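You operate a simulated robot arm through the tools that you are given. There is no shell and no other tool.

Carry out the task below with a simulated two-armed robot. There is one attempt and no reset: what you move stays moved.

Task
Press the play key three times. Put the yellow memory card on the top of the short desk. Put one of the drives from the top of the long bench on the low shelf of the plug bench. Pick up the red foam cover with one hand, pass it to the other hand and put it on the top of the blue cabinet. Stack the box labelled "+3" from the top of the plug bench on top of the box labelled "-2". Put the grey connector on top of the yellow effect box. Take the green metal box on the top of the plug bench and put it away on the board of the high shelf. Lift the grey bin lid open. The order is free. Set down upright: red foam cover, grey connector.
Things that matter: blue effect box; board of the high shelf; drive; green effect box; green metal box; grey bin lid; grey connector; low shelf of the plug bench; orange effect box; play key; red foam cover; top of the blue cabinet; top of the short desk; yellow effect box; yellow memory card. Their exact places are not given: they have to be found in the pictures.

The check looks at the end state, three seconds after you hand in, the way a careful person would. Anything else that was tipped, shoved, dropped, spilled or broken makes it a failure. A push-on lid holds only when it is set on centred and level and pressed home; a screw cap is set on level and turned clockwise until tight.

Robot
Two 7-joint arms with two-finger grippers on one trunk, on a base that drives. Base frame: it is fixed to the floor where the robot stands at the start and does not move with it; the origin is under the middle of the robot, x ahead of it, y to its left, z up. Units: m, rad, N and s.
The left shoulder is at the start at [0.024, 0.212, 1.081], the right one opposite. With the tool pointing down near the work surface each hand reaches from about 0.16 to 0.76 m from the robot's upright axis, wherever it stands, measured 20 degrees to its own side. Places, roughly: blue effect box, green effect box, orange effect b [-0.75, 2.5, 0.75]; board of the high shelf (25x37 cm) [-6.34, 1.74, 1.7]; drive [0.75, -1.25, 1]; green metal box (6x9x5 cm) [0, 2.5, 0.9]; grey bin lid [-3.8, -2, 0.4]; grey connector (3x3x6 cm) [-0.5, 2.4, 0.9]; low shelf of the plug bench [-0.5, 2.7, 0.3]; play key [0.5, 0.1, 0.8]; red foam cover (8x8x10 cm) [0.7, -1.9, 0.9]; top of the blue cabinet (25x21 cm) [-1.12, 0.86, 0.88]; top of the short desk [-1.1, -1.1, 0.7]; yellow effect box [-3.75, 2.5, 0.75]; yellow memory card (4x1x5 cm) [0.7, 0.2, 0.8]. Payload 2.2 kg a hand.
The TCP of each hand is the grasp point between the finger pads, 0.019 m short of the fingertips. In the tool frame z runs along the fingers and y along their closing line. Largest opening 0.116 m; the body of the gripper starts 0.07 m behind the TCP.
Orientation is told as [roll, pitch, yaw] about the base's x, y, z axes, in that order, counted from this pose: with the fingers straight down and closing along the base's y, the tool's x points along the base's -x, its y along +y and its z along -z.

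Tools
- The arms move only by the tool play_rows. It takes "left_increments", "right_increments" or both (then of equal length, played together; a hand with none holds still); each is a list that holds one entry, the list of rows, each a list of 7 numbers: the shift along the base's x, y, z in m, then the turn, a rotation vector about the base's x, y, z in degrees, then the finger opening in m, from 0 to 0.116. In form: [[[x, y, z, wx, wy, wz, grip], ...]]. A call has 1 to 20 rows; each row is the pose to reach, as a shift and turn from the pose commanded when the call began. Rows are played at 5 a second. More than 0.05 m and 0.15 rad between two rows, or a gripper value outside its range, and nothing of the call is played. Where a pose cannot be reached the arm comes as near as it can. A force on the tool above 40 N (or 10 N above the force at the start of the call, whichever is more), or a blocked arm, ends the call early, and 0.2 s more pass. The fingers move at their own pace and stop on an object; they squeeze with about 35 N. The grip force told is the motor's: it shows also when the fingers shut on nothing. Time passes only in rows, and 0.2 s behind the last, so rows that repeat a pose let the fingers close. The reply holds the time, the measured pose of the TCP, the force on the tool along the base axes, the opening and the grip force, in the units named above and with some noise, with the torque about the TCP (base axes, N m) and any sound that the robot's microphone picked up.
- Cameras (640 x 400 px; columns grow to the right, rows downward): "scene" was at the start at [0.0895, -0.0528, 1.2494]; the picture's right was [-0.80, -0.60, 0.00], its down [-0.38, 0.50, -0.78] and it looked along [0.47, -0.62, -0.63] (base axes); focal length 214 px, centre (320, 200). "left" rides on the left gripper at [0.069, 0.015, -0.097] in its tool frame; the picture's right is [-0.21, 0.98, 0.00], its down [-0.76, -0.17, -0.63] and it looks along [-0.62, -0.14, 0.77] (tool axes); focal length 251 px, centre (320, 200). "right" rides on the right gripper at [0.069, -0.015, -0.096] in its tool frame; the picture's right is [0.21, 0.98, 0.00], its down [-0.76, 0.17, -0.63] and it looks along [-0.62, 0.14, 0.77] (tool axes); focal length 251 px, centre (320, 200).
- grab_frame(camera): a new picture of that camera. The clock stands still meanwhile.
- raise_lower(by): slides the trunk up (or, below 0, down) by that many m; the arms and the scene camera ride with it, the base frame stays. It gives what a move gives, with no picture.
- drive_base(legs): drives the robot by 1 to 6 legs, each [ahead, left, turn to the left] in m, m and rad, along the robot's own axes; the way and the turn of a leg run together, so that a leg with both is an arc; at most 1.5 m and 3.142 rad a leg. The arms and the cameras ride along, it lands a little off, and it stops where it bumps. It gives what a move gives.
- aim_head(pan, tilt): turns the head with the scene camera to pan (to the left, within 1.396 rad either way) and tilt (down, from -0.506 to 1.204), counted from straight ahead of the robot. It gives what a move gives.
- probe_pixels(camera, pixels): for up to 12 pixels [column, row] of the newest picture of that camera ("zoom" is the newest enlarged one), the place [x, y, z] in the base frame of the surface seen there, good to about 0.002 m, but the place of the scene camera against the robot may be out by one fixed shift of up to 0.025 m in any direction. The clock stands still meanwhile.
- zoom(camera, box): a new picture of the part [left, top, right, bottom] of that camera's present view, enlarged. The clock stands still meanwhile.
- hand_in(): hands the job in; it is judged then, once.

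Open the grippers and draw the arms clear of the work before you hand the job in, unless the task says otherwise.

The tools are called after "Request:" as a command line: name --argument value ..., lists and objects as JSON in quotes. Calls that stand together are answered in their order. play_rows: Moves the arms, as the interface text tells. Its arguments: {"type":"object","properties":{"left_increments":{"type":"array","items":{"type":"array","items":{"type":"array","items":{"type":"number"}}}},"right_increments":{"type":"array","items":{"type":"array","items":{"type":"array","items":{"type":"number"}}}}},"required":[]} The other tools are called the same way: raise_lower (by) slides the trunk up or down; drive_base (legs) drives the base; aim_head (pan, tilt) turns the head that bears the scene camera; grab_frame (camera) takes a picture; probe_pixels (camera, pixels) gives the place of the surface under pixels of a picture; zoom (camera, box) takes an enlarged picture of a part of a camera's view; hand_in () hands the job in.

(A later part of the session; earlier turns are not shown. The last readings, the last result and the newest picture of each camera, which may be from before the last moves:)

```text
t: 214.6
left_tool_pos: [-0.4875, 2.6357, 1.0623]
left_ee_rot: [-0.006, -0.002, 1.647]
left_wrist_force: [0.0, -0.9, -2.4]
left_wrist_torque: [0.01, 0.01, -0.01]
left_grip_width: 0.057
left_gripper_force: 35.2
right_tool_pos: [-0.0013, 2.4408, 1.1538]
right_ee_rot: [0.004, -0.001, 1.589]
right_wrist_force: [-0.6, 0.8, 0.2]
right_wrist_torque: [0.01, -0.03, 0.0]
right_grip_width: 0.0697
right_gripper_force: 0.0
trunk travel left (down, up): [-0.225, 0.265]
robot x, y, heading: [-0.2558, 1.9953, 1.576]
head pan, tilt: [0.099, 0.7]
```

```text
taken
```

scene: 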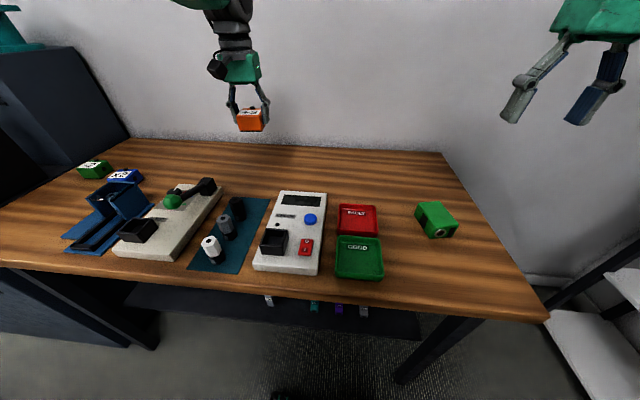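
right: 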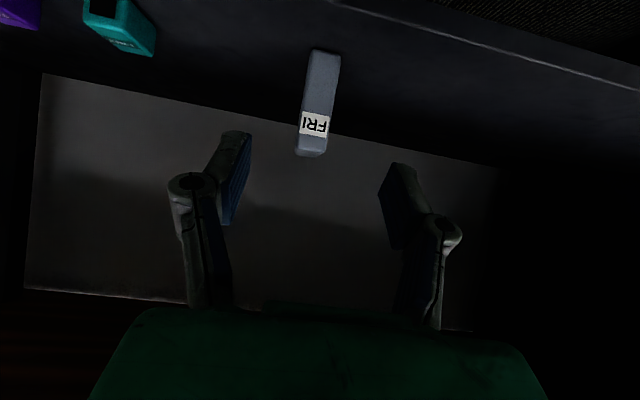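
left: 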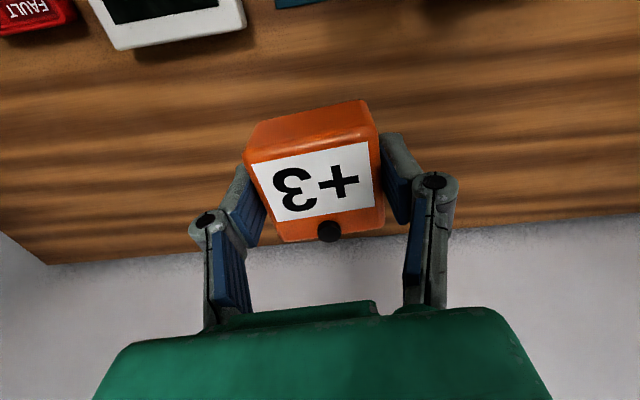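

"+3" is held (0.057 m). I retract it toward the robot, raise slightly, then strafe left to face "−2".

Request:
play_rows --left_increments '[[[0, -0.04, 0.02, 0, 0, 0, 0.04], [0, -0.08, 0.04, 0, 0, 0, 0.04], [0, -0.12, 0.06, 0, 0, 0, 0.04], [0.01, -0.16, 0.06, 0, 0, 0, 0.04], [0.02, -0.2, 0.06, 0, 0, 0, 0.04], [0.03, -0.24, 0.06, 0, 0, 0, 0.04], [0.03, -0.24, 0.06, 0, 0, 0, 0.04]]]'

Request:
drive_base --legs '[[0, 0.53, 0]]'

Request:
aim_head --pan 0.35 --tilt 0.6

Request:
grab_frame --camera "scene"

Request:
grab_frame --camera "left"

```text
t: 216.2
left_tool_pos: [-0.4645, 2.3949, 1.1211]
left_ee_rot: [-0.009, -0.001, 1.646]
left_wrist_force: [-0.6, -0.2, -1.8]
left_wrist_torque: [0.01, -0.02, -0.04]
left_grip_width: 0.057
left_gripper_force: 34.8
right_tool_pos: [-0.0061, 2.441, 1.1552]
right_ee_rot: [0.001, -0.001, 1.59]
right_wrist_force: [0.2, -0.4, -0.9]
right_wrist_torque: [0.0, -0.07, -0.04]
right_grip_width: 0.0697
right_gripper_force: 0.1
trunk travel left (down, up): [-0.225, 0.265]
robot x, y, heading: [-0.2585, 1.9942, 1.577]
head pan, tilt: [0.099, 0.7]
```

```text
t: 219.2
left_tool_pos: [-0.9728, 2.3863, 1.1251]
left_ee_rot: [0.005, -0.003, 1.657]
left_wrist_force: [1.5, 0.7, -1.4]
left_wrist_torque: [0.03, 0.06, 0.01]
left_grip_width: 0.0569
left_gripper_force: 34.3
right_tool_pos: [-0.514, 2.4356, 1.1519]
right_ee_rot: [0.018, 0.0, 1.596]
right_wrist_force: [0.2, -0.6, 0.5]
right_wrist_torque: [-0.01, 0.09, -0.04]
right_grip_width: 0.0698
right_gripper_force: 0.0
trunk travel left (down, up): [-0.225, 0.265]
robot x, y, heading: [-0.779, 1.9867, 1.58]
head pan, tilt: [0.099, 0.7]
```

```text
t: 220.0
left_tool_pos: [-0.9696, 2.3847, 1.1249]
left_ee_rot: [0.002, -0.006, 1.656]
left_wrist_force: [2.1, -0.2, -1.3]
left_wrist_torque: [0.01, 0.12, 0.01]
left_grip_width: 0.0572
left_gripper_force: 35.1
right_tool_pos: [-0.5118, 2.4338, 1.1544]
right_ee_rot: [0.013, -0.003, 1.592]
right_wrist_force: [1.4, 0.4, -0.3]
right_wrist_torque: [0.03, 0.18, -0.04]
right_grip_width: 0.0697
right_gripper_force: 0.1
trunk travel left (down, up): [-0.225, 0.265]
robot x, y, heading: [-0.772, 1.9918, 1.589]
head pan, tilt: [0.351, 0.6]
```

```text
taken
```

scene: 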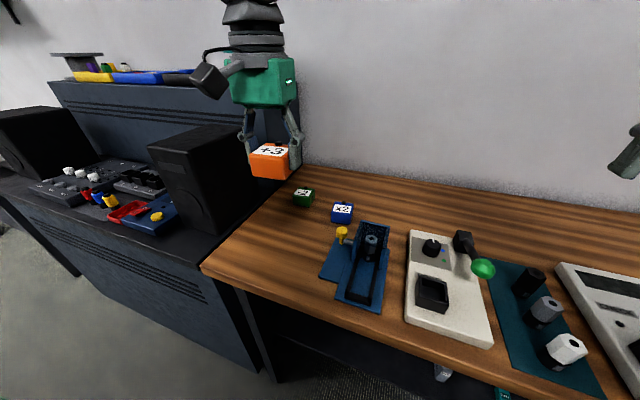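

```text
taken
```

left: 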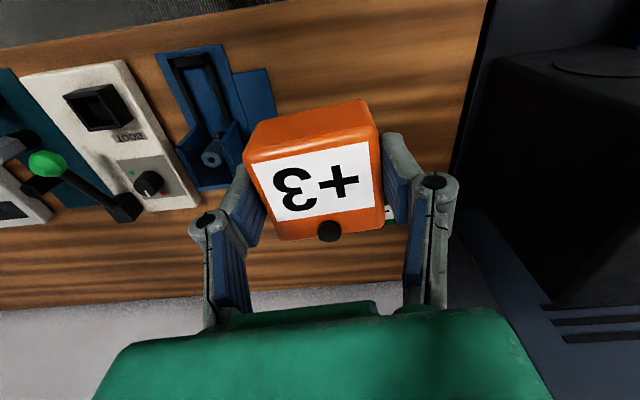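

I probe the speaker and the "−2" box to check clearance for the left hand.

Request:
probe_pixels --camera "scene" --pixels '[[240, 140], [155, 150], [205, 130], [235, 200], [215, 235], [303, 193], [303, 203], [290, 200], [315, 200], [308, 187], [342, 208], [250, 80]]'

Request:
zoom --camera "scene" --box '[270, 170, 360, 240]'

```text
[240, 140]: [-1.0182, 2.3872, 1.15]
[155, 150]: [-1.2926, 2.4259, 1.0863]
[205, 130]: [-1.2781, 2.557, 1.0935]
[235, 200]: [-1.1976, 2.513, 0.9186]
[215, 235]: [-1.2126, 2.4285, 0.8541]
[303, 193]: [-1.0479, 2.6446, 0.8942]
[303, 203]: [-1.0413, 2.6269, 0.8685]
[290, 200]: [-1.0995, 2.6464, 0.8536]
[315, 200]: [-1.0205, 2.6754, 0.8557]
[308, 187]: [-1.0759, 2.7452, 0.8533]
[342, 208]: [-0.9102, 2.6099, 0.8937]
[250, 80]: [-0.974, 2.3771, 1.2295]
```

```text
5.71 times, centred on (315, 205) of scene
```

zoom: 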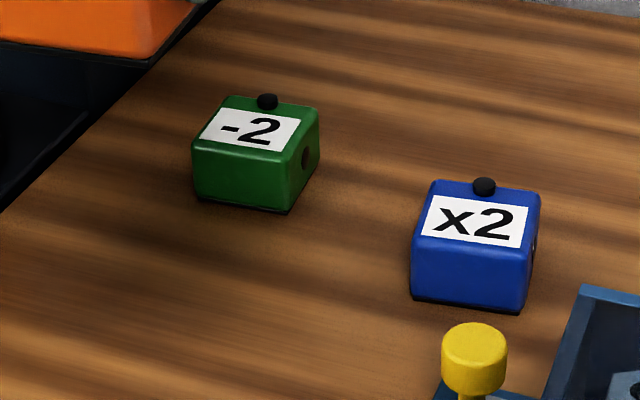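

The speaker's side is ~13 cm from "−2", enough clearance. Because the held box hides "−2" from the left camera, I calibrate the scene camera at this pose with common features.

Request:
probe_pixels --camera "scene" --pixels '[[432, 288], [483, 268], [432, 244], [372, 239], [408, 320], [492, 343]]'

Request:
zoom --camera "left" --box '[20, 30, 280, 230]'

Request:
zoom --camera "scene" --box '[310, 210, 500, 350]'

```text
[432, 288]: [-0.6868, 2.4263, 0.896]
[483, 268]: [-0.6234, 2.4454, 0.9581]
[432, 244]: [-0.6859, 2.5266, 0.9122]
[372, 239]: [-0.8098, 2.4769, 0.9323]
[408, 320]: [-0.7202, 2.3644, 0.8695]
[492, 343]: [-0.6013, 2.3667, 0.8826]
```

```text
2.00 times, centred on (150, 130) of left
```

zoom: 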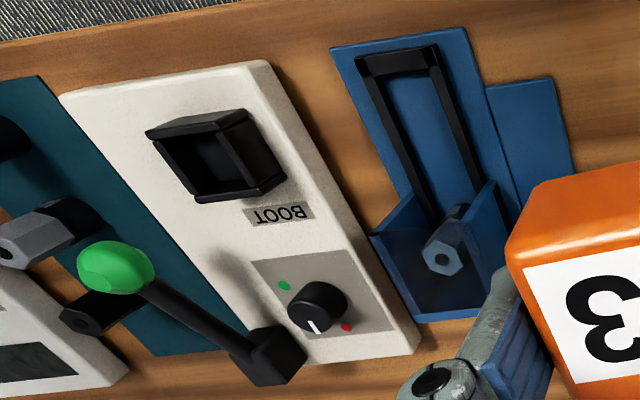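

```text
2.86 times, centred on (405, 280) of scene
```

zoom: 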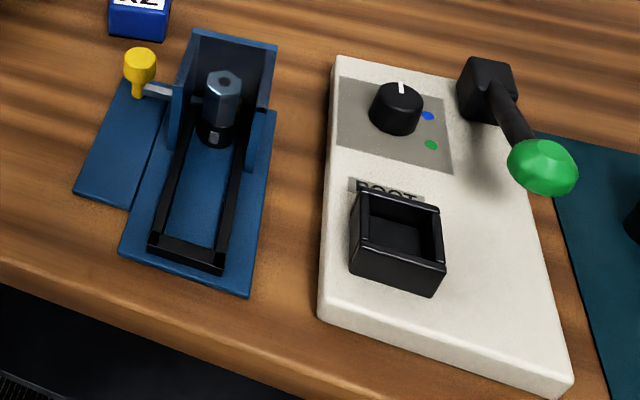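

Request:
probe_pixels --camera "left" --pixels '[[211, 159], [151, 180], [145, 190], [122, 63], [56, 77]]'

Request:
probe_pixels --camera "zoom" --pixels '[[223, 82], [398, 95], [402, 86], [325, 300], [560, 375]]'

```text
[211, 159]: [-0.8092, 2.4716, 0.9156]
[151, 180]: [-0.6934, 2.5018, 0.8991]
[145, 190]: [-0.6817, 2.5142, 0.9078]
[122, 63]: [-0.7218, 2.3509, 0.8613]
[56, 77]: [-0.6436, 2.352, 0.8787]
```

```text
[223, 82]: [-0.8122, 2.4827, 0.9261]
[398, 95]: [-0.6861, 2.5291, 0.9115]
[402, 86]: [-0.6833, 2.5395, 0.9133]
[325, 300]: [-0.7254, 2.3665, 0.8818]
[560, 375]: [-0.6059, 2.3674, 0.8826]
```

The body still sways after strafing (roll reading 0.013). I wait a few seconds for it to settle and then re-measure.

Request:
play_rows --left_increments '[[[0, 0, 0, 0, 0, 0, 0.04], [0, 0, 0, 0, 0, 0, 0.04], [0, 0, 0, 0, 0, 0, 0.04], [0, 0, 0, 0, 0, 0, 0.04], [0, 0, 0, 0, 0, 0, 0.04], [0, 0, 0, 0, 0, 0, 0.04], [0, 0, 0, 0, 0, 0, 0.04], [0, 0, 0, 0, 0, 0, 0.04], [0, 0, 0, 0, 0, 0, 0.04], [0, 0, 0, 0, 0, 0, 0.04], [0, 0, 0, 0, 0, 0, 0.04], [0, 0, 0, 0, 0, 0, 0.04], [0, 0, 0, 0, 0, 0, 0.04], [0, 0, 0, 0, 0, 0, 0.04], [0, 0, 0, 0, 0, 0, 0.04], [0, 0, 0, 0, 0, 0, 0.04], [0, 0, 0, 0, 0, 0, 0.04], [0, 0, 0, 0, 0, 0, 0.04], [0, 0, 0, 0, 0, 0, 0.04], [0, 0, 0, 0, 0, 0, 0.04]]]'

Request:
grab_frame --camera "left"

Request:
grab_frame --camera "scene"

```text
t: 224.2
left_tool_pos: [-0.9751, 2.3841, 1.1237]
left_ee_rot: [0.0, -0.005, 1.658]
left_wrist_force: [0.5, -0.7, -1.6]
left_wrist_torque: [-0.02, 0.05, 0.02]
left_grip_width: 0.057
left_gripper_force: 35.2
right_tool_pos: [-0.5161, 2.4347, 1.155]
right_ee_rot: [0.013, -0.002, 1.593]
right_wrist_force: [0.7, 0.2, 0.0]
right_wrist_torque: [-0.02, 0.06, -0.02]
right_grip_width: 0.0698
right_gripper_force: 0.0
trunk travel left (down, up): [-0.225, 0.265]
robot x, y, heading: [-0.7736, 1.9863, 1.591]
head pan, tilt: [0.351, 0.6]
```

```text
taken
```

left: 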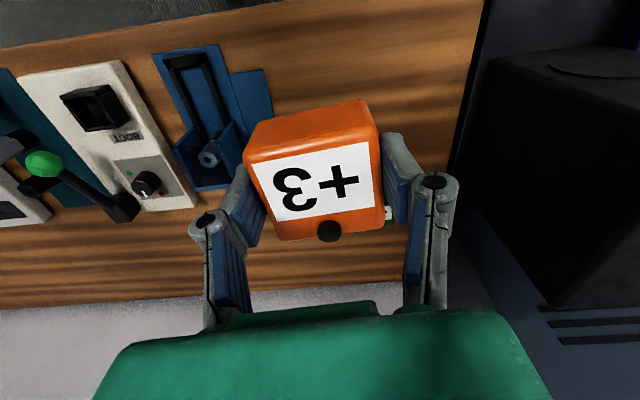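

```text
taken
```

scene: 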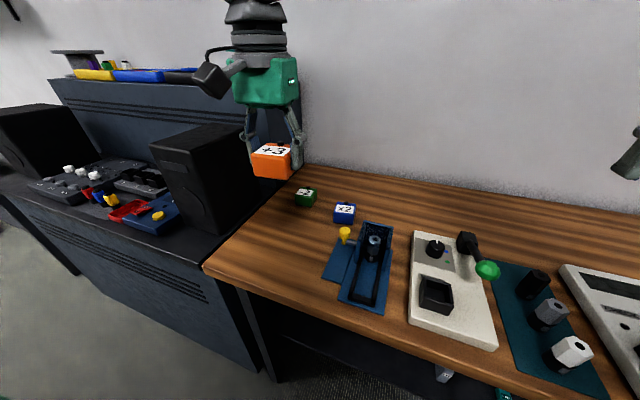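

To see "−2" unobstructed, I shift the left hand right and forward a bit so that "−2" appears beside the held box.

Request:
play_rows --left_increments '[[[0.04, 0.03, 0, 0, 0, 0, 0.04], [0.08, 0.06, 0, 0, 0, 0, 0.04], [0.12, 0.09, 0, 0, 0, 0, 0.04], [0.15, 0.12, 0, 0, 0, 0, 0.04], [0.15, 0.15, 0, 0, 0, 0, 0.04], [0.15, 0.17, 0, 0, 0, 0, 0.04], [0.15, 0.17, 0, 0, 0, 0, 0.04], [0.15, 0.17, 0, 0, 0, 0, 0.04]]]'

Request:
grab_frame --camera "left"

```text
t: 226.0
left_tool_pos: [-0.8267, 2.5558, 1.1221]
left_ee_rot: [-0.003, -0.004, 1.655]
left_wrist_force: [1.4, 0.5, -1.9]
left_wrist_torque: [-0.02, 0.09, 0.01]
left_grip_width: 0.0571
left_gripper_force: 34.4
right_tool_pos: [-0.5193, 2.4326, 1.1545]
right_ee_rot: [0.01, -0.004, 1.594]
right_wrist_force: [1.1, 0.0, -0.3]
right_wrist_torque: [0.04, 0.07, 0.0]
right_grip_width: 0.0697
right_gripper_force: 0.1
trunk travel left (down, up): [-0.225, 0.265]
robot x, y, heading: [-0.7715, 1.9903, 1.586]
head pan, tilt: [0.351, 0.6]
```

```text
taken
```

left: 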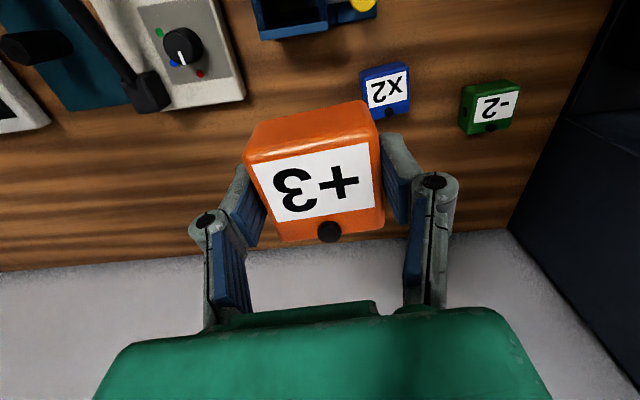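

"−2" is now visible at (488,107). I zoom and probe its corners.

Request:
zoom --camera "left" --box '[440, 65, 540, 150]'

```text
4.71 times, centred on (490, 108) of left
```

zoom: 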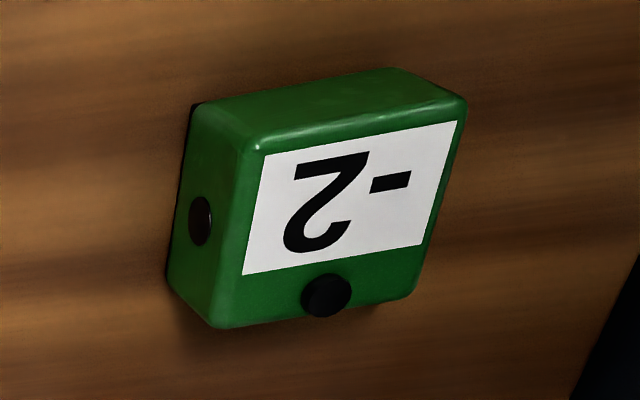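

Request:
probe_pixels --camera "zoom" --pixels '[[262, 150], [460, 112], [232, 318], [412, 292], [340, 200], [325, 290], [215, 115], [400, 75], [185, 270], [335, 310], [250, 290]]'

```text
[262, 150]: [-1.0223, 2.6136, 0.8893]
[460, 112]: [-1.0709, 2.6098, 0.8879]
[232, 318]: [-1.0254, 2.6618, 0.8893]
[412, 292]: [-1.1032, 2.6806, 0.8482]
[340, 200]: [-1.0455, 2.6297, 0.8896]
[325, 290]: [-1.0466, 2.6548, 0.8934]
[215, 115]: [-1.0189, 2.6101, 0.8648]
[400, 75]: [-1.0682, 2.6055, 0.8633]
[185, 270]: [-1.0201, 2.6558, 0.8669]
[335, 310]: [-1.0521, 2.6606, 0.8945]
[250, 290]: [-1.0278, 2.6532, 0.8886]
```

"−2" centre ≈ (−1.047, 2.635), top 0.889, knob front at y≈2.650. I'll set "+3" 1.4 cm toward the robot so its base rests flat ahead of the knob. I move above and descend partway.

Request:
play_rows --left_increments '[[[-0.04, 0.01, 0, 0, 0, 0, 0.04], [-0.08, 0.02, 0, 0, 0, 0, 0.04], [-0.12, 0.035, 0, 0, 0, 0, 0.04], [-0.16, 0.05, 0, 0, 0, 0, 0.04], [-0.195, 0.065, 0, 0, 0, 0, 0.04], [-0.219, 0.065, -0.02, 0, 0, 0, 0.04], [-0.219, 0.065, -0.06, 0, 0, 0, 0.04], [-0.219, 0.065, -0.1, 0, 0, 0, 0.04], [-0.219, 0.065, -0.14, 0, 0, 0, 0.04], [-0.219, 0.065, -0.17, 0, 0, 0, 0.04], [-0.219, 0.065, -0.17, 0, 0, 0, 0.04], [-0.219, 0.065, -0.17, 0, 0, 0, 0.04]]]'

Request:
grab_frame --camera "left"

Request:
zoom --camera "scene" --box '[220, 90, 390, 250]'

```text
t: 228.6
left_tool_pos: [-1.0519, 2.6185, 0.9537]
left_ee_rot: [-0.006, -0.002, 1.657]
left_wrist_force: [-0.3, 0.2, -1.1]
left_wrist_torque: [-0.05, 0.06, 0.0]
left_grip_width: 0.0571
left_gripper_force: 35.4
right_tool_pos: [-0.5236, 2.4334, 1.1566]
right_ee_rot: [0.008, -0.003, 1.595]
right_wrist_force: [0.5, 0.5, 0.3]
right_wrist_torque: [0.01, 0.02, 0.06]
right_grip_width: 0.07
right_gripper_force: 0.1
trunk travel left (down, up): [-0.225, 0.265]
robot x, y, heading: [-0.7756, 1.9878, 1.587]
head pan, tilt: [0.351, 0.6]
```

```text
taken
```

left: 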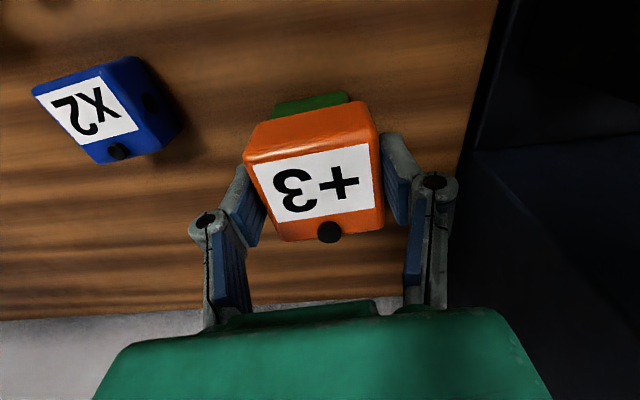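

```text
2.50 times, centred on (305, 170) of scene
```

zoom: 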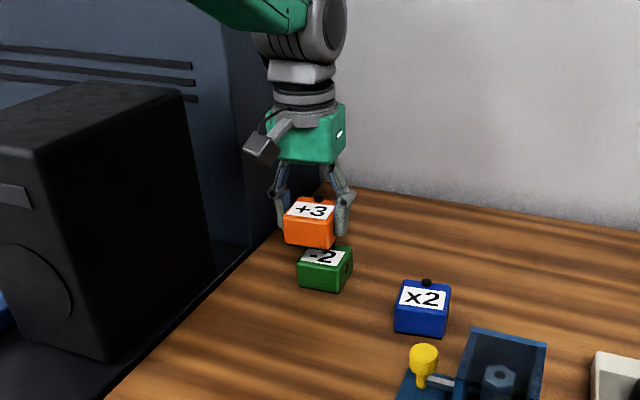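

Request:
probe_pixels --camera "left" --pixels '[[276, 106], [347, 98], [275, 114], [345, 104], [310, 104], [262, 135], [362, 110], [315, 120]]'

Request:
zoom --camera "left" --box '[230, 80, 400, 180]'

```text
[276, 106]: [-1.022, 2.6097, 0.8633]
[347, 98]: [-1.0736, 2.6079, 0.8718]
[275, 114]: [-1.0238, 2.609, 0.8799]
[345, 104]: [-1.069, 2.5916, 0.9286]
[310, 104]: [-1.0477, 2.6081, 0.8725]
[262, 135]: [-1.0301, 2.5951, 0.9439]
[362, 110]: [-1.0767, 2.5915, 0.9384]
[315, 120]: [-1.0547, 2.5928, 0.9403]
```

```text
3.76 times, centred on (315, 130) of left
```

zoom: 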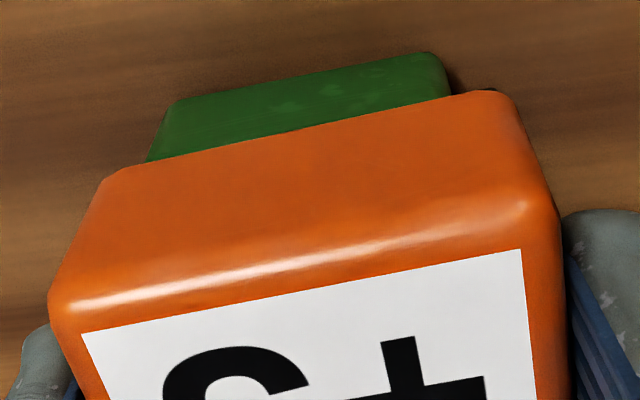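

"+3" is 4 mm left of "−2" laterally, and its rear edge is 3 mm ahead of the knob – good. I correct +4 mm in x and lower gently.

Request:
play_rows --left_increments '[[[0.004, 0, -0.01, 0, 0, 0, 0.04], [0.004, 0, -0.02, 0, 0, 0, 0.04], [0.004, 0, -0.025, 0, 0, 0, 0.04], [0.004, 0, -0.027, 0, 0, 0, 0.04], [0.004, 0, -0.029, 0, 0, 0, 0.04], [0.004, 0, -0.029, 0, 0, 0, 0.04]]]'

```text
t: 230.0
left_tool_pos: [-1.0563, 2.62, 0.9238]
left_ee_rot: [-0.011, -0.005, 1.655]
left_wrist_force: [-1.6, 0.0, 5.3]
left_wrist_torque: [0.02, 0.15, -0.03]
left_grip_width: 0.057
left_gripper_force: 35.5
right_tool_pos: [-0.5316, 2.4332, 1.157]
right_ee_rot: [0.001, -0.003, 1.594]
right_wrist_force: [0.1, 0.4, 0.7]
right_wrist_torque: [-0.04, 0.01, 0.04]
right_grip_width: 0.0698
right_gripper_force: 0.0
trunk travel left (down, up): [-0.225, 0.265]
robot x, y, heading: [-0.7747, 1.9909, 1.59]
head pan, tilt: [0.351, 0.6]
```

Contact begins, but the body sway has moved the hand: x is now −1.056 (9 mm left of "−2"). I lift 6 mm, wait for settling and re-centre.

Request:
play_rows --left_increments '[[[0, 0, 0.006, 0, 0, 0, 0.04], [0.004, 0, 0.008, 0, 0, 0, 0.04], [0.009, 0, 0.008, 0, 0, 0, 0.04], [0.009, 0, 0.008, 0, 0, 0, 0.04], [0.009, 0, 0.008, 0, 0, 0, 0.04], [0.009, 0, 0.008, 0, 0, 0, 0.04], [0.009, 0, 0.008, 0, 0, 0, 0.04], [0.009, 0, 0.008, 0, 0, 0, 0.04], [0.009, 0, 0.008, 0, 0, 0, 0.04], [0.009, 0, 0.008, 0, 0, 0, 0.04], [0.009, 0, 0.008, 0, 0, 0, 0.04], [0.009, 0, 0.008, 0, 0, 0, 0.04]]]'

Request:
grab_frame --camera "left"

Request:
zoom --camera "left" --box '[230, 80, 400, 180]'

```text
t: 232.6
left_tool_pos: [-1.0456, 2.6187, 0.9305]
left_ee_rot: [-0.01, -0.004, 1.658]
left_wrist_force: [-0.3, 0.3, -1.4]
left_wrist_torque: [0.01, 0.03, -0.02]
left_grip_width: 0.0571
left_gripper_force: 35.1
right_tool_pos: [-0.5308, 2.4338, 1.1576]
right_ee_rot: [0.002, -0.004, 1.596]
right_wrist_force: [0.7, 0.0, 0.1]
right_wrist_torque: [0.02, 0.04, 0.0]
right_grip_width: 0.0699
right_gripper_force: 0.1
trunk travel left (down, up): [-0.225, 0.265]
robot x, y, heading: [-0.777, 1.9877, 1.59]
head pan, tilt: [0.351, 0.6]
```

```text
taken
```

left: 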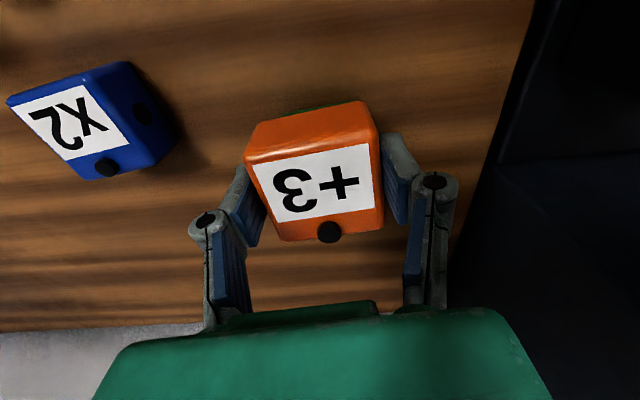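

```text
3.76 times, centred on (315, 130) of left
```

zoom: 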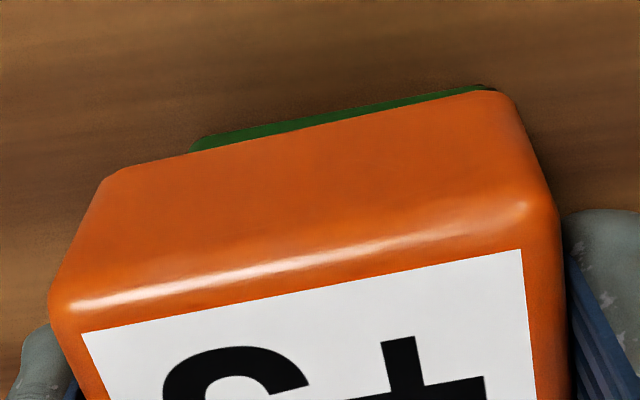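

Request:
probe_pixels --camera "zoom" --pixels '[[200, 146], [300, 122], [400, 102], [480, 88], [135, 170], [490, 95], [300, 140], [60, 300], [540, 220]]'

```text
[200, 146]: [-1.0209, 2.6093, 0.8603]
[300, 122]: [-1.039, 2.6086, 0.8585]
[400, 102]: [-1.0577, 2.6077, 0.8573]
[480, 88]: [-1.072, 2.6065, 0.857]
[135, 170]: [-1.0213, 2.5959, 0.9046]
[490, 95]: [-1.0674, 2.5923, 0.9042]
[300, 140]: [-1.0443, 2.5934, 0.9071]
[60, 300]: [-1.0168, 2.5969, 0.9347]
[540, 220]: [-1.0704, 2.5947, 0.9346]
```

Only 3 mm lateral difference remains. I shift −2.5 mm and lower to contact.

Request:
play_rows --left_increments '[[[-0.0025, 0, -0.003, 0, 0, 0, 0.04], [-0.0025, 0, -0.006, 0, 0, 0, 0.04], [-0.0025, 0, -0.0075, 0, 0, 0, 0.04], [-0.0025, 0, -0.0085, 0, 0, 0, 0.04], [-0.0025, 0, -0.0085, 0, 0, 0, 0.04]]]'

```text
t: 233.8
left_tool_pos: [-1.0478, 2.6203, 0.923]
left_ee_rot: [-0.009, -0.005, 1.657]
left_wrist_force: [-2.7, 2.1, 10.5]
left_wrist_torque: [0.01, 0.41, -0.04]
left_grip_width: 0.0571
left_gripper_force: 35.7
right_tool_pos: [-0.5311, 2.4335, 1.157]
right_ee_rot: [0.001, -0.003, 1.594]
right_wrist_force: [0.0, -0.2, 0.3]
right_wrist_torque: [-0.03, 0.02, 0.0]
right_grip_width: 0.0699
right_gripper_force: 0.0
trunk travel left (down, up): [-0.225, 0.265]
robot x, y, heading: [-0.7732, 1.9902, 1.585]
head pan, tilt: [0.351, 0.6]
```

Contact at z 0.923 (flat on the top, not on the knob). I open slowly and lift straight up.

Request:
play_rows --left_increments '[[[0, 0, 0.0, 0, 0, 0, 0.057], [0, 0, 0.0, 0, 0, 0, 0.06], [0, 0, 0.0, 0, 0, 0, 0.065], [0, 0, 0.0, 0, 0, 0, 0.072], [0, 0, 0.0, 0, 0, 0, 0.08], [0, 0, 0.0, 0, 0, 0, 0.09], [0, 0, 0.02, 0, 0, 0, 0.09], [0, 0, 0.05, 0, 0, 0, 0.09], [0, 0, 0.09, 0, 0, 0, 0.09], [0, 0, 0.13, 0, 0, 0, 0.09], [0, 0, 0.17, 0, 0, 0, 0.09]]]'

Request:
grab_frame --camera "left"

Request:
zoom --camera "scene" --box '[250, 140, 390, 250]'

```text
t: 236.2
left_tool_pos: [-1.0471, 2.6182, 1.0931]
left_ee_rot: [-0.011, -0.003, 1.657]
left_wrist_force: [0.8, -0.5, -0.4]
left_wrist_torque: [0.04, 0.01, 0.02]
left_grip_width: 0.09
left_gripper_force: 0.1
right_tool_pos: [-0.5301, 2.4334, 1.1574]
right_ee_rot: [0.001, -0.003, 1.593]
right_wrist_force: [-0.3, -0.3, -0.9]
right_wrist_torque: [0.03, -0.03, -0.01]
right_grip_width: 0.0699
right_gripper_force: 0.1
trunk travel left (down, up): [-0.225, 0.265]
robot x, y, heading: [-0.7769, 1.9891, 1.586]
head pan, tilt: [0.351, 0.6]
```

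```text
taken
```

left: 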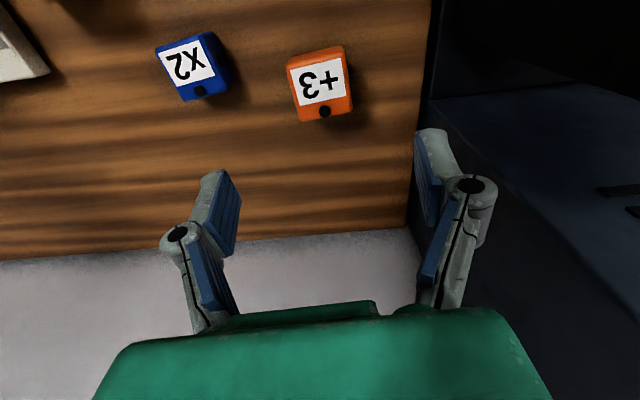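

```text
3.64 times, centred on (320, 195) of scene
```

zoom: 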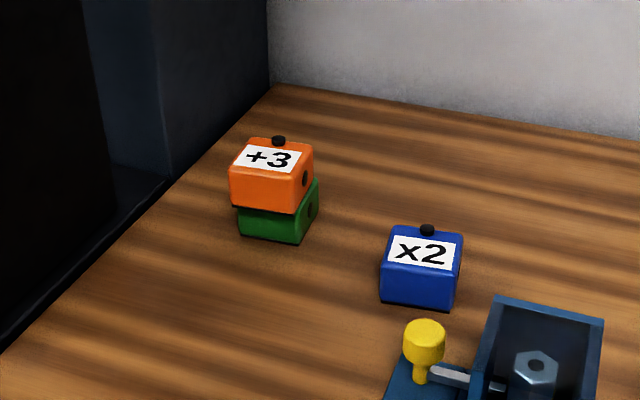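

"+3" sits level on "−2". I retract the left hand and strafe right to x≈−0.3, from which left can take the grey connector and right the green metal box.

Request:
play_rows --left_increments '[[[0.01, -0.04, 0.02, 0, 0, -1, 0.09], [0.02, -0.08, 0.03, 0, 0, -2, 0.09], [0.03, -0.12, 0.03, 0, 0, -3, 0.09], [0.04, -0.16, 0.03, 0, 0, -4.5, 0.09], [0.05, -0.2, 0.03, 0, 0, -4.5, 0.09], [0.06, -0.24, 0.03, 0, 0, -4.5, 0.09]]]'

Request:
drive_base --legs '[[-0.05, -0.48, -0.01]]'

Request:
play_rows --left_increments '[[[0, 0, 0, 0, 0, 0, 0.06], [0, 0, 0, 0, 0, 0, 0.06], [0, 0, 0, 0, 0, 0, 0.06], [0, 0, 0, 0, 0, 0, 0.06], [0, 0, 0, 0, 0, 0, 0.06], [0, 0, 0, 0, 0, 0, 0.06], [0, 0, 0, 0, 0, 0, 0.06], [0, 0, 0, 0, 0, 0, 0.06], [0, 0, 0, 0, 0, 0, 0.06], [0, 0, 0, 0, 0, 0, 0.06], [0, 0, 0, 0, 0, 0, 0.06], [0, 0, 0, 0, 0, 0, 0.06], [0, 0, 0, 0, 0, 0, 0.06], [0, 0, 0, 0, 0, 0, 0.06], [0, 0, 0, 0, 0, 0, 0.06], [0, 0, 0, 0, 0, 0, 0.06], [0, 0, 0, 0, 0, 0, 0.06], [0, 0, 0, 0, 0, 0, 0.06]]]'

Request:
grab_frame --camera "left"

Request:
grab_frame --camera "right"

```text
t: 237.6
left_tool_pos: [-0.9927, 2.3786, 1.1203]
left_ee_rot: [-0.015, -0.007, 1.578]
left_wrist_force: [0.1, 0.2, -0.1]
left_wrist_torque: [0.01, 0.01, 0.0]
left_grip_width: 0.0899
left_gripper_force: 0.1
right_tool_pos: [-0.5344, 2.4327, 1.156]
right_ee_rot: [-0.002, -0.004, 1.599]
right_wrist_force: [-0.7, 0.5, 0.5]
right_wrist_torque: [0.0, -0.03, -0.02]
right_grip_width: 0.0698
right_gripper_force: 0.2
trunk travel left (down, up): [-0.225, 0.265]
robot x, y, heading: [-0.7745, 1.9917, 1.585]
head pan, tilt: [0.351, 0.6]
```

```text
t: 240.4
left_tool_pos: [-0.5241, 2.3377, 1.1182]
left_ee_rot: [-0.024, -0.005, 1.56]
left_wrist_force: [0.1, -0.1, -0.3]
left_wrist_torque: [-0.01, -0.08, 0.03]
left_grip_width: 0.0903
left_gripper_force: 0.0
right_tool_pos: [-0.0636, 2.3823, 1.1604]
right_ee_rot: [-0.012, -0.002, 1.578]
right_wrist_force: [-1.3, -0.4, 0.3]
right_wrist_torque: [-0.05, -0.06, -0.01]
right_grip_width: 0.0699
right_gripper_force: 0.0
trunk travel left (down, up): [-0.225, 0.265]
robot x, y, heading: [-0.3025, 1.9432, 1.569]
head pan, tilt: [0.351, 0.6]
```

```text
t: 244.2
left_tool_pos: [-0.5024, 2.3352, 1.1215]
left_ee_rot: [-0.004, -0.005, 1.56]
left_wrist_force: [0.4, 0.1, 0.3]
left_wrist_torque: [-0.01, 0.04, 0.01]
left_grip_width: 0.0603
left_gripper_force: 0.1
right_tool_pos: [-0.0426, 2.38, 1.1569]
right_ee_rot: [0.005, -0.004, 1.577]
right_wrist_force: [-0.2, 0.5, 0.2]
right_wrist_torque: [0.02, -0.01, 0.02]
right_grip_width: 0.07
right_gripper_force: 0.2
trunk travel left (down, up): [-0.225, 0.265]
robot x, y, heading: [-0.2976, 1.9423, 1.57]
head pan, tilt: [0.351, 0.6]
```

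```text
taken
```

left: 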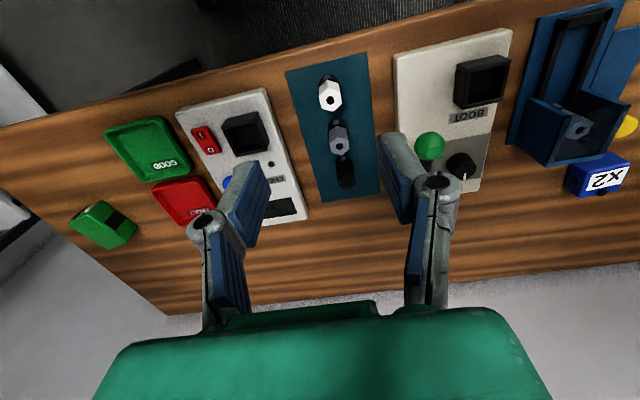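

```text
taken
```

right: 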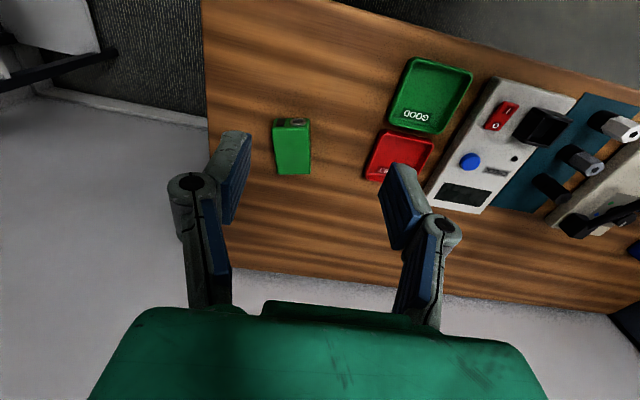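

Both targets are visible: grey connector at (340,140) in the left view, green metal box at (293,145) in the right view. I zoom and probe each.

Request:
zoom --camera "left" --box '[290, 60, 400, 200]'

Request:
probe_pixels --camera "left" --pixels '[[342, 143], [332, 138], [350, 138], [338, 128], [340, 120], [330, 98], [347, 172], [345, 152], [360, 140], [318, 145], [430, 140], [300, 165]]'

Request:
zoom --camera "right" --box '[240, 90, 350, 200]'

Request:
probe_pixels --camera "right" --pixels '[[278, 128], [306, 126], [280, 172], [308, 170], [293, 148], [297, 119], [275, 122], [310, 122], [293, 174], [262, 150], [325, 150]]'

```text
2.86 times, centred on (345, 130) of left
```

zoom: 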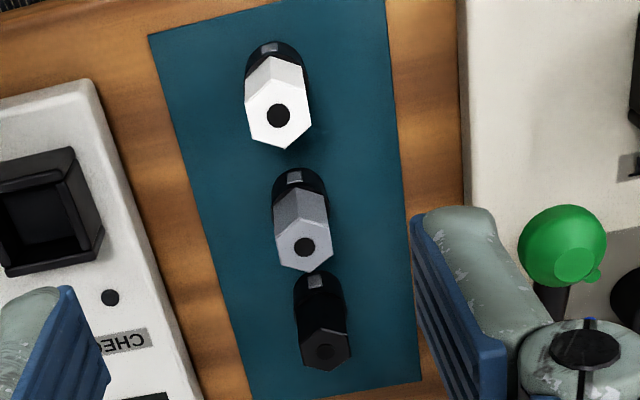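

```text
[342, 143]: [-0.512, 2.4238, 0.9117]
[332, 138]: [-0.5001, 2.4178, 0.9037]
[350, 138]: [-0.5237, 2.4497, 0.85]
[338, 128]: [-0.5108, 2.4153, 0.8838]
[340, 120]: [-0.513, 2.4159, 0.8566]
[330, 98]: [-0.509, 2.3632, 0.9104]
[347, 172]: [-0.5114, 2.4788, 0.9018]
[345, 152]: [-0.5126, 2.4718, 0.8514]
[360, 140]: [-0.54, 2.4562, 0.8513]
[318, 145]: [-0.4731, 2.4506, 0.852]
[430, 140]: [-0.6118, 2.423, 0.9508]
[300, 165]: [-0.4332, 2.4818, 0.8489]
```

```text
3.64 times, centred on (295, 145) of right
```

zoom: 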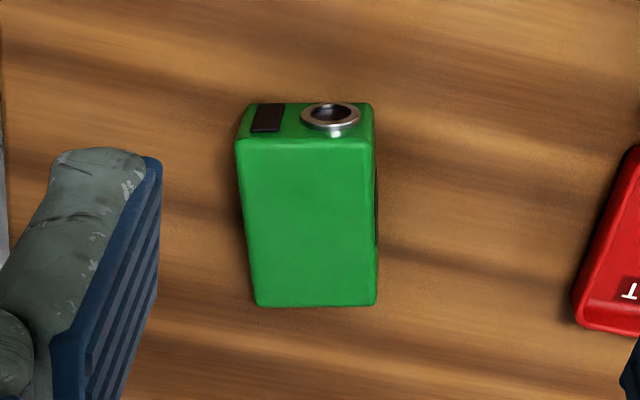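

```text
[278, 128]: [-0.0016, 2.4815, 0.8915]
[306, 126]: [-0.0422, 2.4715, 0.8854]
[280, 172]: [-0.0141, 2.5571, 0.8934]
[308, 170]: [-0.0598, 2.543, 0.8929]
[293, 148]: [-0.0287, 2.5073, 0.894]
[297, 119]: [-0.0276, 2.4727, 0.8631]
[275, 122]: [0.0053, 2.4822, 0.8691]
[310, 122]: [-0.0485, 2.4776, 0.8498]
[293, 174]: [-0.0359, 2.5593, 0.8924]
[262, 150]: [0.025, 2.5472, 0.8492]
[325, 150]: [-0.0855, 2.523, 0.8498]
```

Request:
probe_pixels --camera "zoom" --pixels '[[242, 150], [370, 152], [258, 300], [374, 300], [310, 220], [240, 125], [374, 120], [306, 150], [316, 302], [250, 225], [373, 225]]'

Request:
probe_pixels --camera "left" --pixels '[[339, 146], [332, 141], [347, 141], [340, 153], [339, 138], [334, 151], [345, 151], [336, 125], [343, 125]]'

```text
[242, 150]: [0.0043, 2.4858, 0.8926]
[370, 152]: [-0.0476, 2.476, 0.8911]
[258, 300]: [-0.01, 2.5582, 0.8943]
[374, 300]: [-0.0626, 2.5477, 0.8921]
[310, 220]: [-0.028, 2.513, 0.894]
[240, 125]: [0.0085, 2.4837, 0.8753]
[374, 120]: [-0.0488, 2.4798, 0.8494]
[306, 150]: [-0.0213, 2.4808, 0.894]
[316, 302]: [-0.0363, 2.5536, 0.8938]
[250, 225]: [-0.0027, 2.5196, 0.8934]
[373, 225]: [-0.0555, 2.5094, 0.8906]
```

```text
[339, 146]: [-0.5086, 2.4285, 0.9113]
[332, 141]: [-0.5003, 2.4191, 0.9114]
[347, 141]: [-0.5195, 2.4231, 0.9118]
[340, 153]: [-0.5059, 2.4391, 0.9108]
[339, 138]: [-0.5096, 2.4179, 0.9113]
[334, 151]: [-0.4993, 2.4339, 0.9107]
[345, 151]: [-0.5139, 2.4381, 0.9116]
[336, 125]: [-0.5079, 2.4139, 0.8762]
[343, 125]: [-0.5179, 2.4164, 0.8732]
```

Grey connector: top centre (−0.509, 2.429), top z 0.911. I move the left hand above it and descend to TCP z≈0.90.

Request:
play_rows --left_increments '[[[-0.003, 0.04, 0, 0, 0, 0, 0.06], [-0.0066, 0.08, 0, 0, 0, 0, 0.05], [-0.0066, 0.0938, -0.03, 0, 0, 0, 0.05], [-0.0066, 0.0938, -0.07, 0, 0, 0, 0.05], [-0.0066, 0.0938, -0.11, 0, 0, 0, 0.05], [-0.0066, 0.0938, -0.14, 0, 0, 0, 0.05], [-0.0066, 0.0938, -0.16, 0, 0, 0, 0.05], [-0.0066, 0.0938, -0.16, 0, 0, 0, 0.05]]]'

Request:
grab_frame --camera "left"

```text
t: 246.1
left_tool_pos: [-0.5168, 2.4284, 0.9612]
left_ee_rot: [-0.009, -0.005, 1.562]
left_wrist_force: [0.4, -0.9, -0.5]
left_wrist_torque: [0.06, -0.02, -0.01]
left_grip_width: 0.0498
left_gripper_force: 0.0
right_tool_pos: [-0.0466, 2.38, 1.1569]
right_ee_rot: [0.002, -0.007, 1.577]
right_wrist_force: [0.1, -0.7, 0.2]
right_wrist_torque: [0.05, -0.02, -0.02]
right_grip_width: 0.0699
right_gripper_force: 0.1
trunk travel left (down, up): [-0.225, 0.265]
robot x, y, heading: [-0.3032, 1.9417, 1.564]
head pan, tilt: [0.351, 0.6]
```

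```text
taken
```

left: 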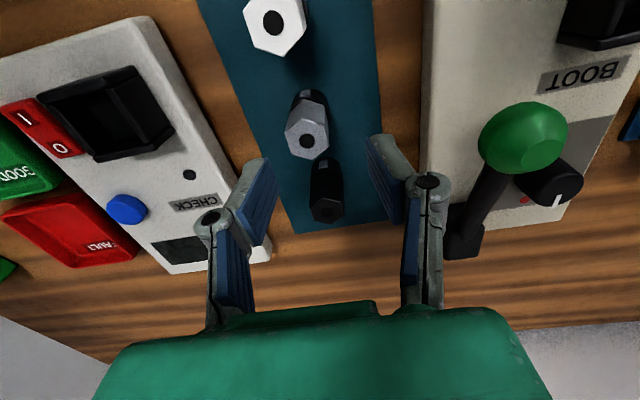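

Request:
probe_pixels --camera "left" --pixels '[[307, 140], [290, 132], [326, 130], [307, 157], [312, 122], [298, 150], [322, 148]]'

```text
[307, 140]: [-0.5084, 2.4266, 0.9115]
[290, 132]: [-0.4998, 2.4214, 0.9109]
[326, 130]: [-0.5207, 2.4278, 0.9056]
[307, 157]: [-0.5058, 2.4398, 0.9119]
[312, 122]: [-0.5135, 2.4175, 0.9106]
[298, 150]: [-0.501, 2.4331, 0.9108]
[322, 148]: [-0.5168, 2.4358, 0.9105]
```

Centre confirmed (−0.509, 2.4285); I shift +7 mm in x and descend to z≈0.900, then close.

Request:
play_rows --left_increments '[[[0.007, 0.001, -0.01, 0, 0, 0, 0.05], [0.007, 0.001, -0.03, 0, 0, 0, 0.05], [0.007, 0.001, -0.05, 0, 0, 0, 0.05], [0.007, 0.001, -0.061, 0, 0, 0, 0.05], [0.007, 0.001, -0.061, 0, 0, 0, 0.05]]]'

Request:
grab_frame --camera "left"

```text
t: 247.2
left_tool_pos: [-0.5105, 2.4294, 0.8985]
left_ee_rot: [-0.01, -0.006, 1.561]
left_wrist_force: [0.0, 0.3, 0.0]
left_wrist_torque: [0.01, 0.01, 0.01]
left_grip_width: 0.0498
left_gripper_force: 0.0
right_tool_pos: [-0.0484, 2.3805, 1.1576]
right_ee_rot: [0.001, -0.006, 1.577]
right_wrist_force: [-0.2, -0.4, 0.0]
right_wrist_torque: [0.03, 0.0, 0.01]
right_grip_width: 0.0703
right_gripper_force: 0.1
trunk travel left (down, up): [-0.225, 0.265]
robot x, y, heading: [-0.3035, 1.9416, 1.563]
head pan, tilt: [0.351, 0.6]
```

```text
taken
```

left: 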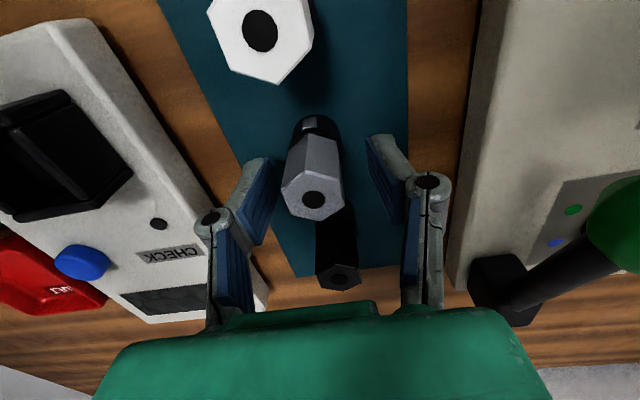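

The grey connector is between the pads. I close and then lift.

Request:
play_rows --left_increments '[[[0, 0, 0, 0, 0, 0, 0.04], [0, 0, 0, 0, 0, 0, 0.03], [0, 0, 0, 0, 0, 0, 0.02], [0, 0, 0, 0, 0, 0, 0.01], [0, 0, 0, 0, 0, 0, 0.01], [0, 0, 0, 0, 0, 0, 0.01]]]'

Request:
play_rows --left_increments '[[[0, 0, 0.01, 0, 0, 0, 0.01], [0, 0, 0.03, 0, 0, 0, 0.01], [0, 0, 0.07, 0, 0, 0, 0.01], [0, 0, 0.11, 0, 0, 0, 0.01], [0, 0, 0.15, 0, 0, 0, 0.01], [0, 0, 0.19, 0, 0, 0, 0.01], [0, -0.03, 0.22, 0, 0, 0, 0.01], [0, -0.07, 0.22, 0, 0, 0, 0.01], [0, -0.1, 0.22, 0, 0, 0, 0.01], [0, -0.1, 0.22, 0, 0, 0, 0.01]]]'

Request:
grab_frame --camera "left"

```text
t: 248.7
left_tool_pos: [-0.509, 2.4303, 0.9002]
left_ee_rot: [-0.01, -0.005, 1.56]
left_wrist_force: [0.0, 0.3, 0.3]
left_wrist_torque: [0.04, -0.04, 0.01]
left_grip_width: 0.0293
left_gripper_force: 35.4
right_tool_pos: [-0.0492, 2.3793, 1.1577]
right_ee_rot: [-0.001, -0.006, 1.577]
right_wrist_force: [-0.8, 0.1, 0.7]
right_wrist_torque: [0.0, 0.01, 0.0]
right_grip_width: 0.0698
right_gripper_force: 0.0
trunk travel left (down, up): [-0.225, 0.265]
robot x, y, heading: [-0.3032, 1.9411, 1.567]
head pan, tilt: [0.351, 0.6]
```

```text
t: 250.8
left_tool_pos: [-0.5102, 2.3295, 1.1192]
left_ee_rot: [-0.012, -0.007, 1.563]
left_wrist_force: [-0.6, 0.1, -0.6]
left_wrist_torque: [0.02, 0.03, -0.02]
left_grip_width: 0.029
left_gripper_force: 34.6
right_tool_pos: [-0.052, 2.3799, 1.1576]
right_ee_rot: [-0.003, -0.005, 1.578]
right_wrist_force: [-0.4, -0.1, -0.5]
right_wrist_torque: [0.01, -0.03, -0.01]
right_grip_width: 0.0697
right_gripper_force: 0.0
trunk travel left (down, up): [-0.225, 0.265]
robot x, y, heading: [-0.3033, 1.9452, 1.564]
head pan, tilt: [0.351, 0.6]
```

```text
taken
```

left: 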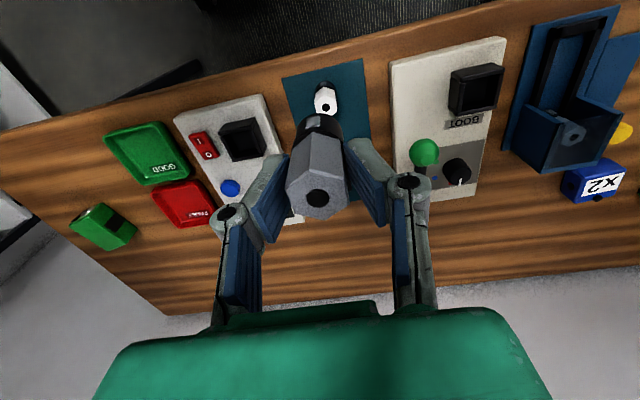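

The connector is held (0.029 m). Now the green metal box (centre ≈(−0.029, 2.517), turned ~11°, top 0.894) with the right hand pitched 50°, so it can later be put on the high shelf. First I yaw, then pitch.

Request:
play_rows --right_increments '[[[0.015, 0.02, -0.03, 0, 0, 5, 0.1], [0.03, 0.035, -0.06, 0, 0, 10.7, 0.1], [0.042, 0.05, -0.09, 0, 0, 10.7, 0.1], [0.042, 0.05, -0.1, 0, 0, 10.7, 0.1]]]'

Request:
play_rows --right_increments '[[[0, 0, 0, 7.86, 1.49, 0, 0.1], [0, 0, 0, 15.72, 2.97, 0, 0.1], [0, 0, 0, 23.58, 4.46, 0, 0.1], [0, 0, 0, 31.44, 5.94, 0, 0.1], [0, 0, 0, 39.3, 7.43, 0, 0.1], [0, 0, 0, 45.2, 8.54, 0, 0.1], [0, 0, 0, 49.1, 9.28, 0, 0.1], [0, 0, 0, 49.1, 9.28, 0, 0.1]]]'

Request:
grab_frame --camera "right"

Request:
grab_frame --camera "scene"

```text
t: 251.8
left_tool_pos: [-0.5082, 2.3294, 1.1207]
left_ee_rot: [-0.011, -0.006, 1.56]
left_wrist_force: [-0.1, -0.1, -0.8]
left_wrist_torque: [0.03, 0.01, 0.02]
left_grip_width: 0.0287
left_gripper_force: 34.8
right_tool_pos: [-0.0064, 2.4292, 1.0588]
right_ee_rot: [0.0, -0.006, 1.764]
right_wrist_force: [0.4, -0.1, -1.0]
right_wrist_torque: [0.01, 0.0, -0.01]
right_grip_width: 0.0997
right_gripper_force: 0.1
trunk travel left (down, up): [-0.225, 0.265]
robot x, y, heading: [-0.2999, 1.9418, 1.569]
head pan, tilt: [0.351, 0.6]
```

```text
t: 253.7
left_tool_pos: [-0.5092, 2.3293, 1.1201]
left_ee_rot: [-0.012, -0.007, 1.561]
left_wrist_force: [0.5, 0.5, -1.2]
left_wrist_torque: [0.01, 0.0, 0.01]
left_grip_width: 0.0289
left_gripper_force: 34.8
right_tool_pos: [-0.0076, 2.431, 1.0584]
right_ee_rot: [-0.007, -0.877, 1.767]
right_wrist_force: [-0.2, 0.0, -0.5]
right_wrist_torque: [0.01, 0.02, -0.02]
right_grip_width: 0.1001
right_gripper_force: 0.1
trunk travel left (down, up): [-0.225, 0.265]
robot x, y, heading: [-0.3031, 1.9396, 1.566]
head pan, tilt: [0.351, 0.6]
```

```text
taken
```

right: 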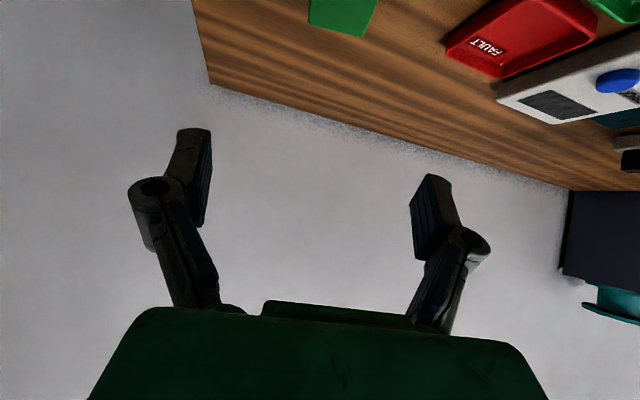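

```text
taken
```

scene: 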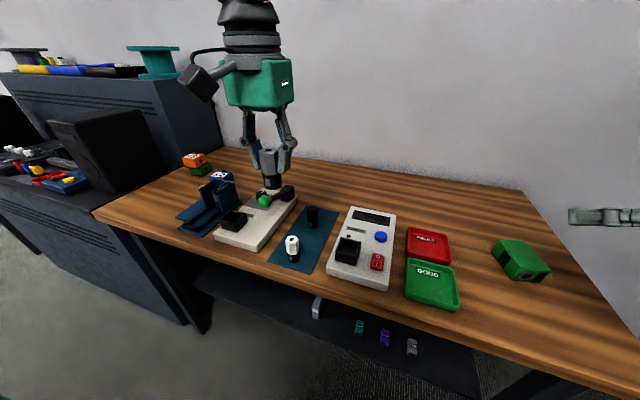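

I approach the green box: first to the pre-grasp pose 10 cm back along the tool axis.

Request:
play_rows --right_increments '[[[-0.002, 0.004, -0.04, 0, 0, 0, 0.1], [-0.005, 0.008, -0.08, 0, 0, 0, 0.1], [-0.007, 0.011, -0.117, 0, 0, 0, 0.1], [-0.007, 0.011, -0.117, 0, 0, 0, 0.1]]]'

Request:
grab_frame --camera "right"

```text
t: 254.7
left_tool_pos: [-0.5084, 2.3302, 1.1196]
left_ee_rot: [-0.01, -0.008, 1.559]
left_wrist_force: [-0.1, -0.3, -0.9]
left_wrist_torque: [0.0, -0.02, 0.02]
left_grip_width: 0.029
left_gripper_force: 35.2
right_tool_pos: [-0.0133, 2.442, 0.943]
right_ee_rot: [-0.007, -0.88, 1.767]
right_wrist_force: [-0.3, -0.9, -0.8]
right_wrist_torque: [-0.03, -0.01, 0.0]
right_grip_width: 0.0998
right_gripper_force: 0.0
trunk travel left (down, up): [-0.225, 0.265]
robot x, y, heading: [-0.3043, 1.9446, 1.567]
head pan, tilt: [0.351, 0.6]
```

```text
taken
```

right: 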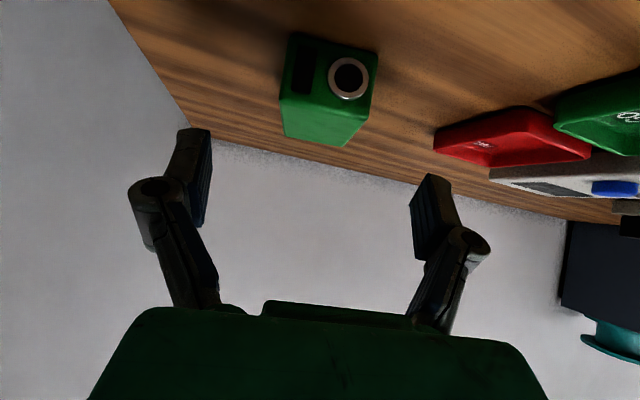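

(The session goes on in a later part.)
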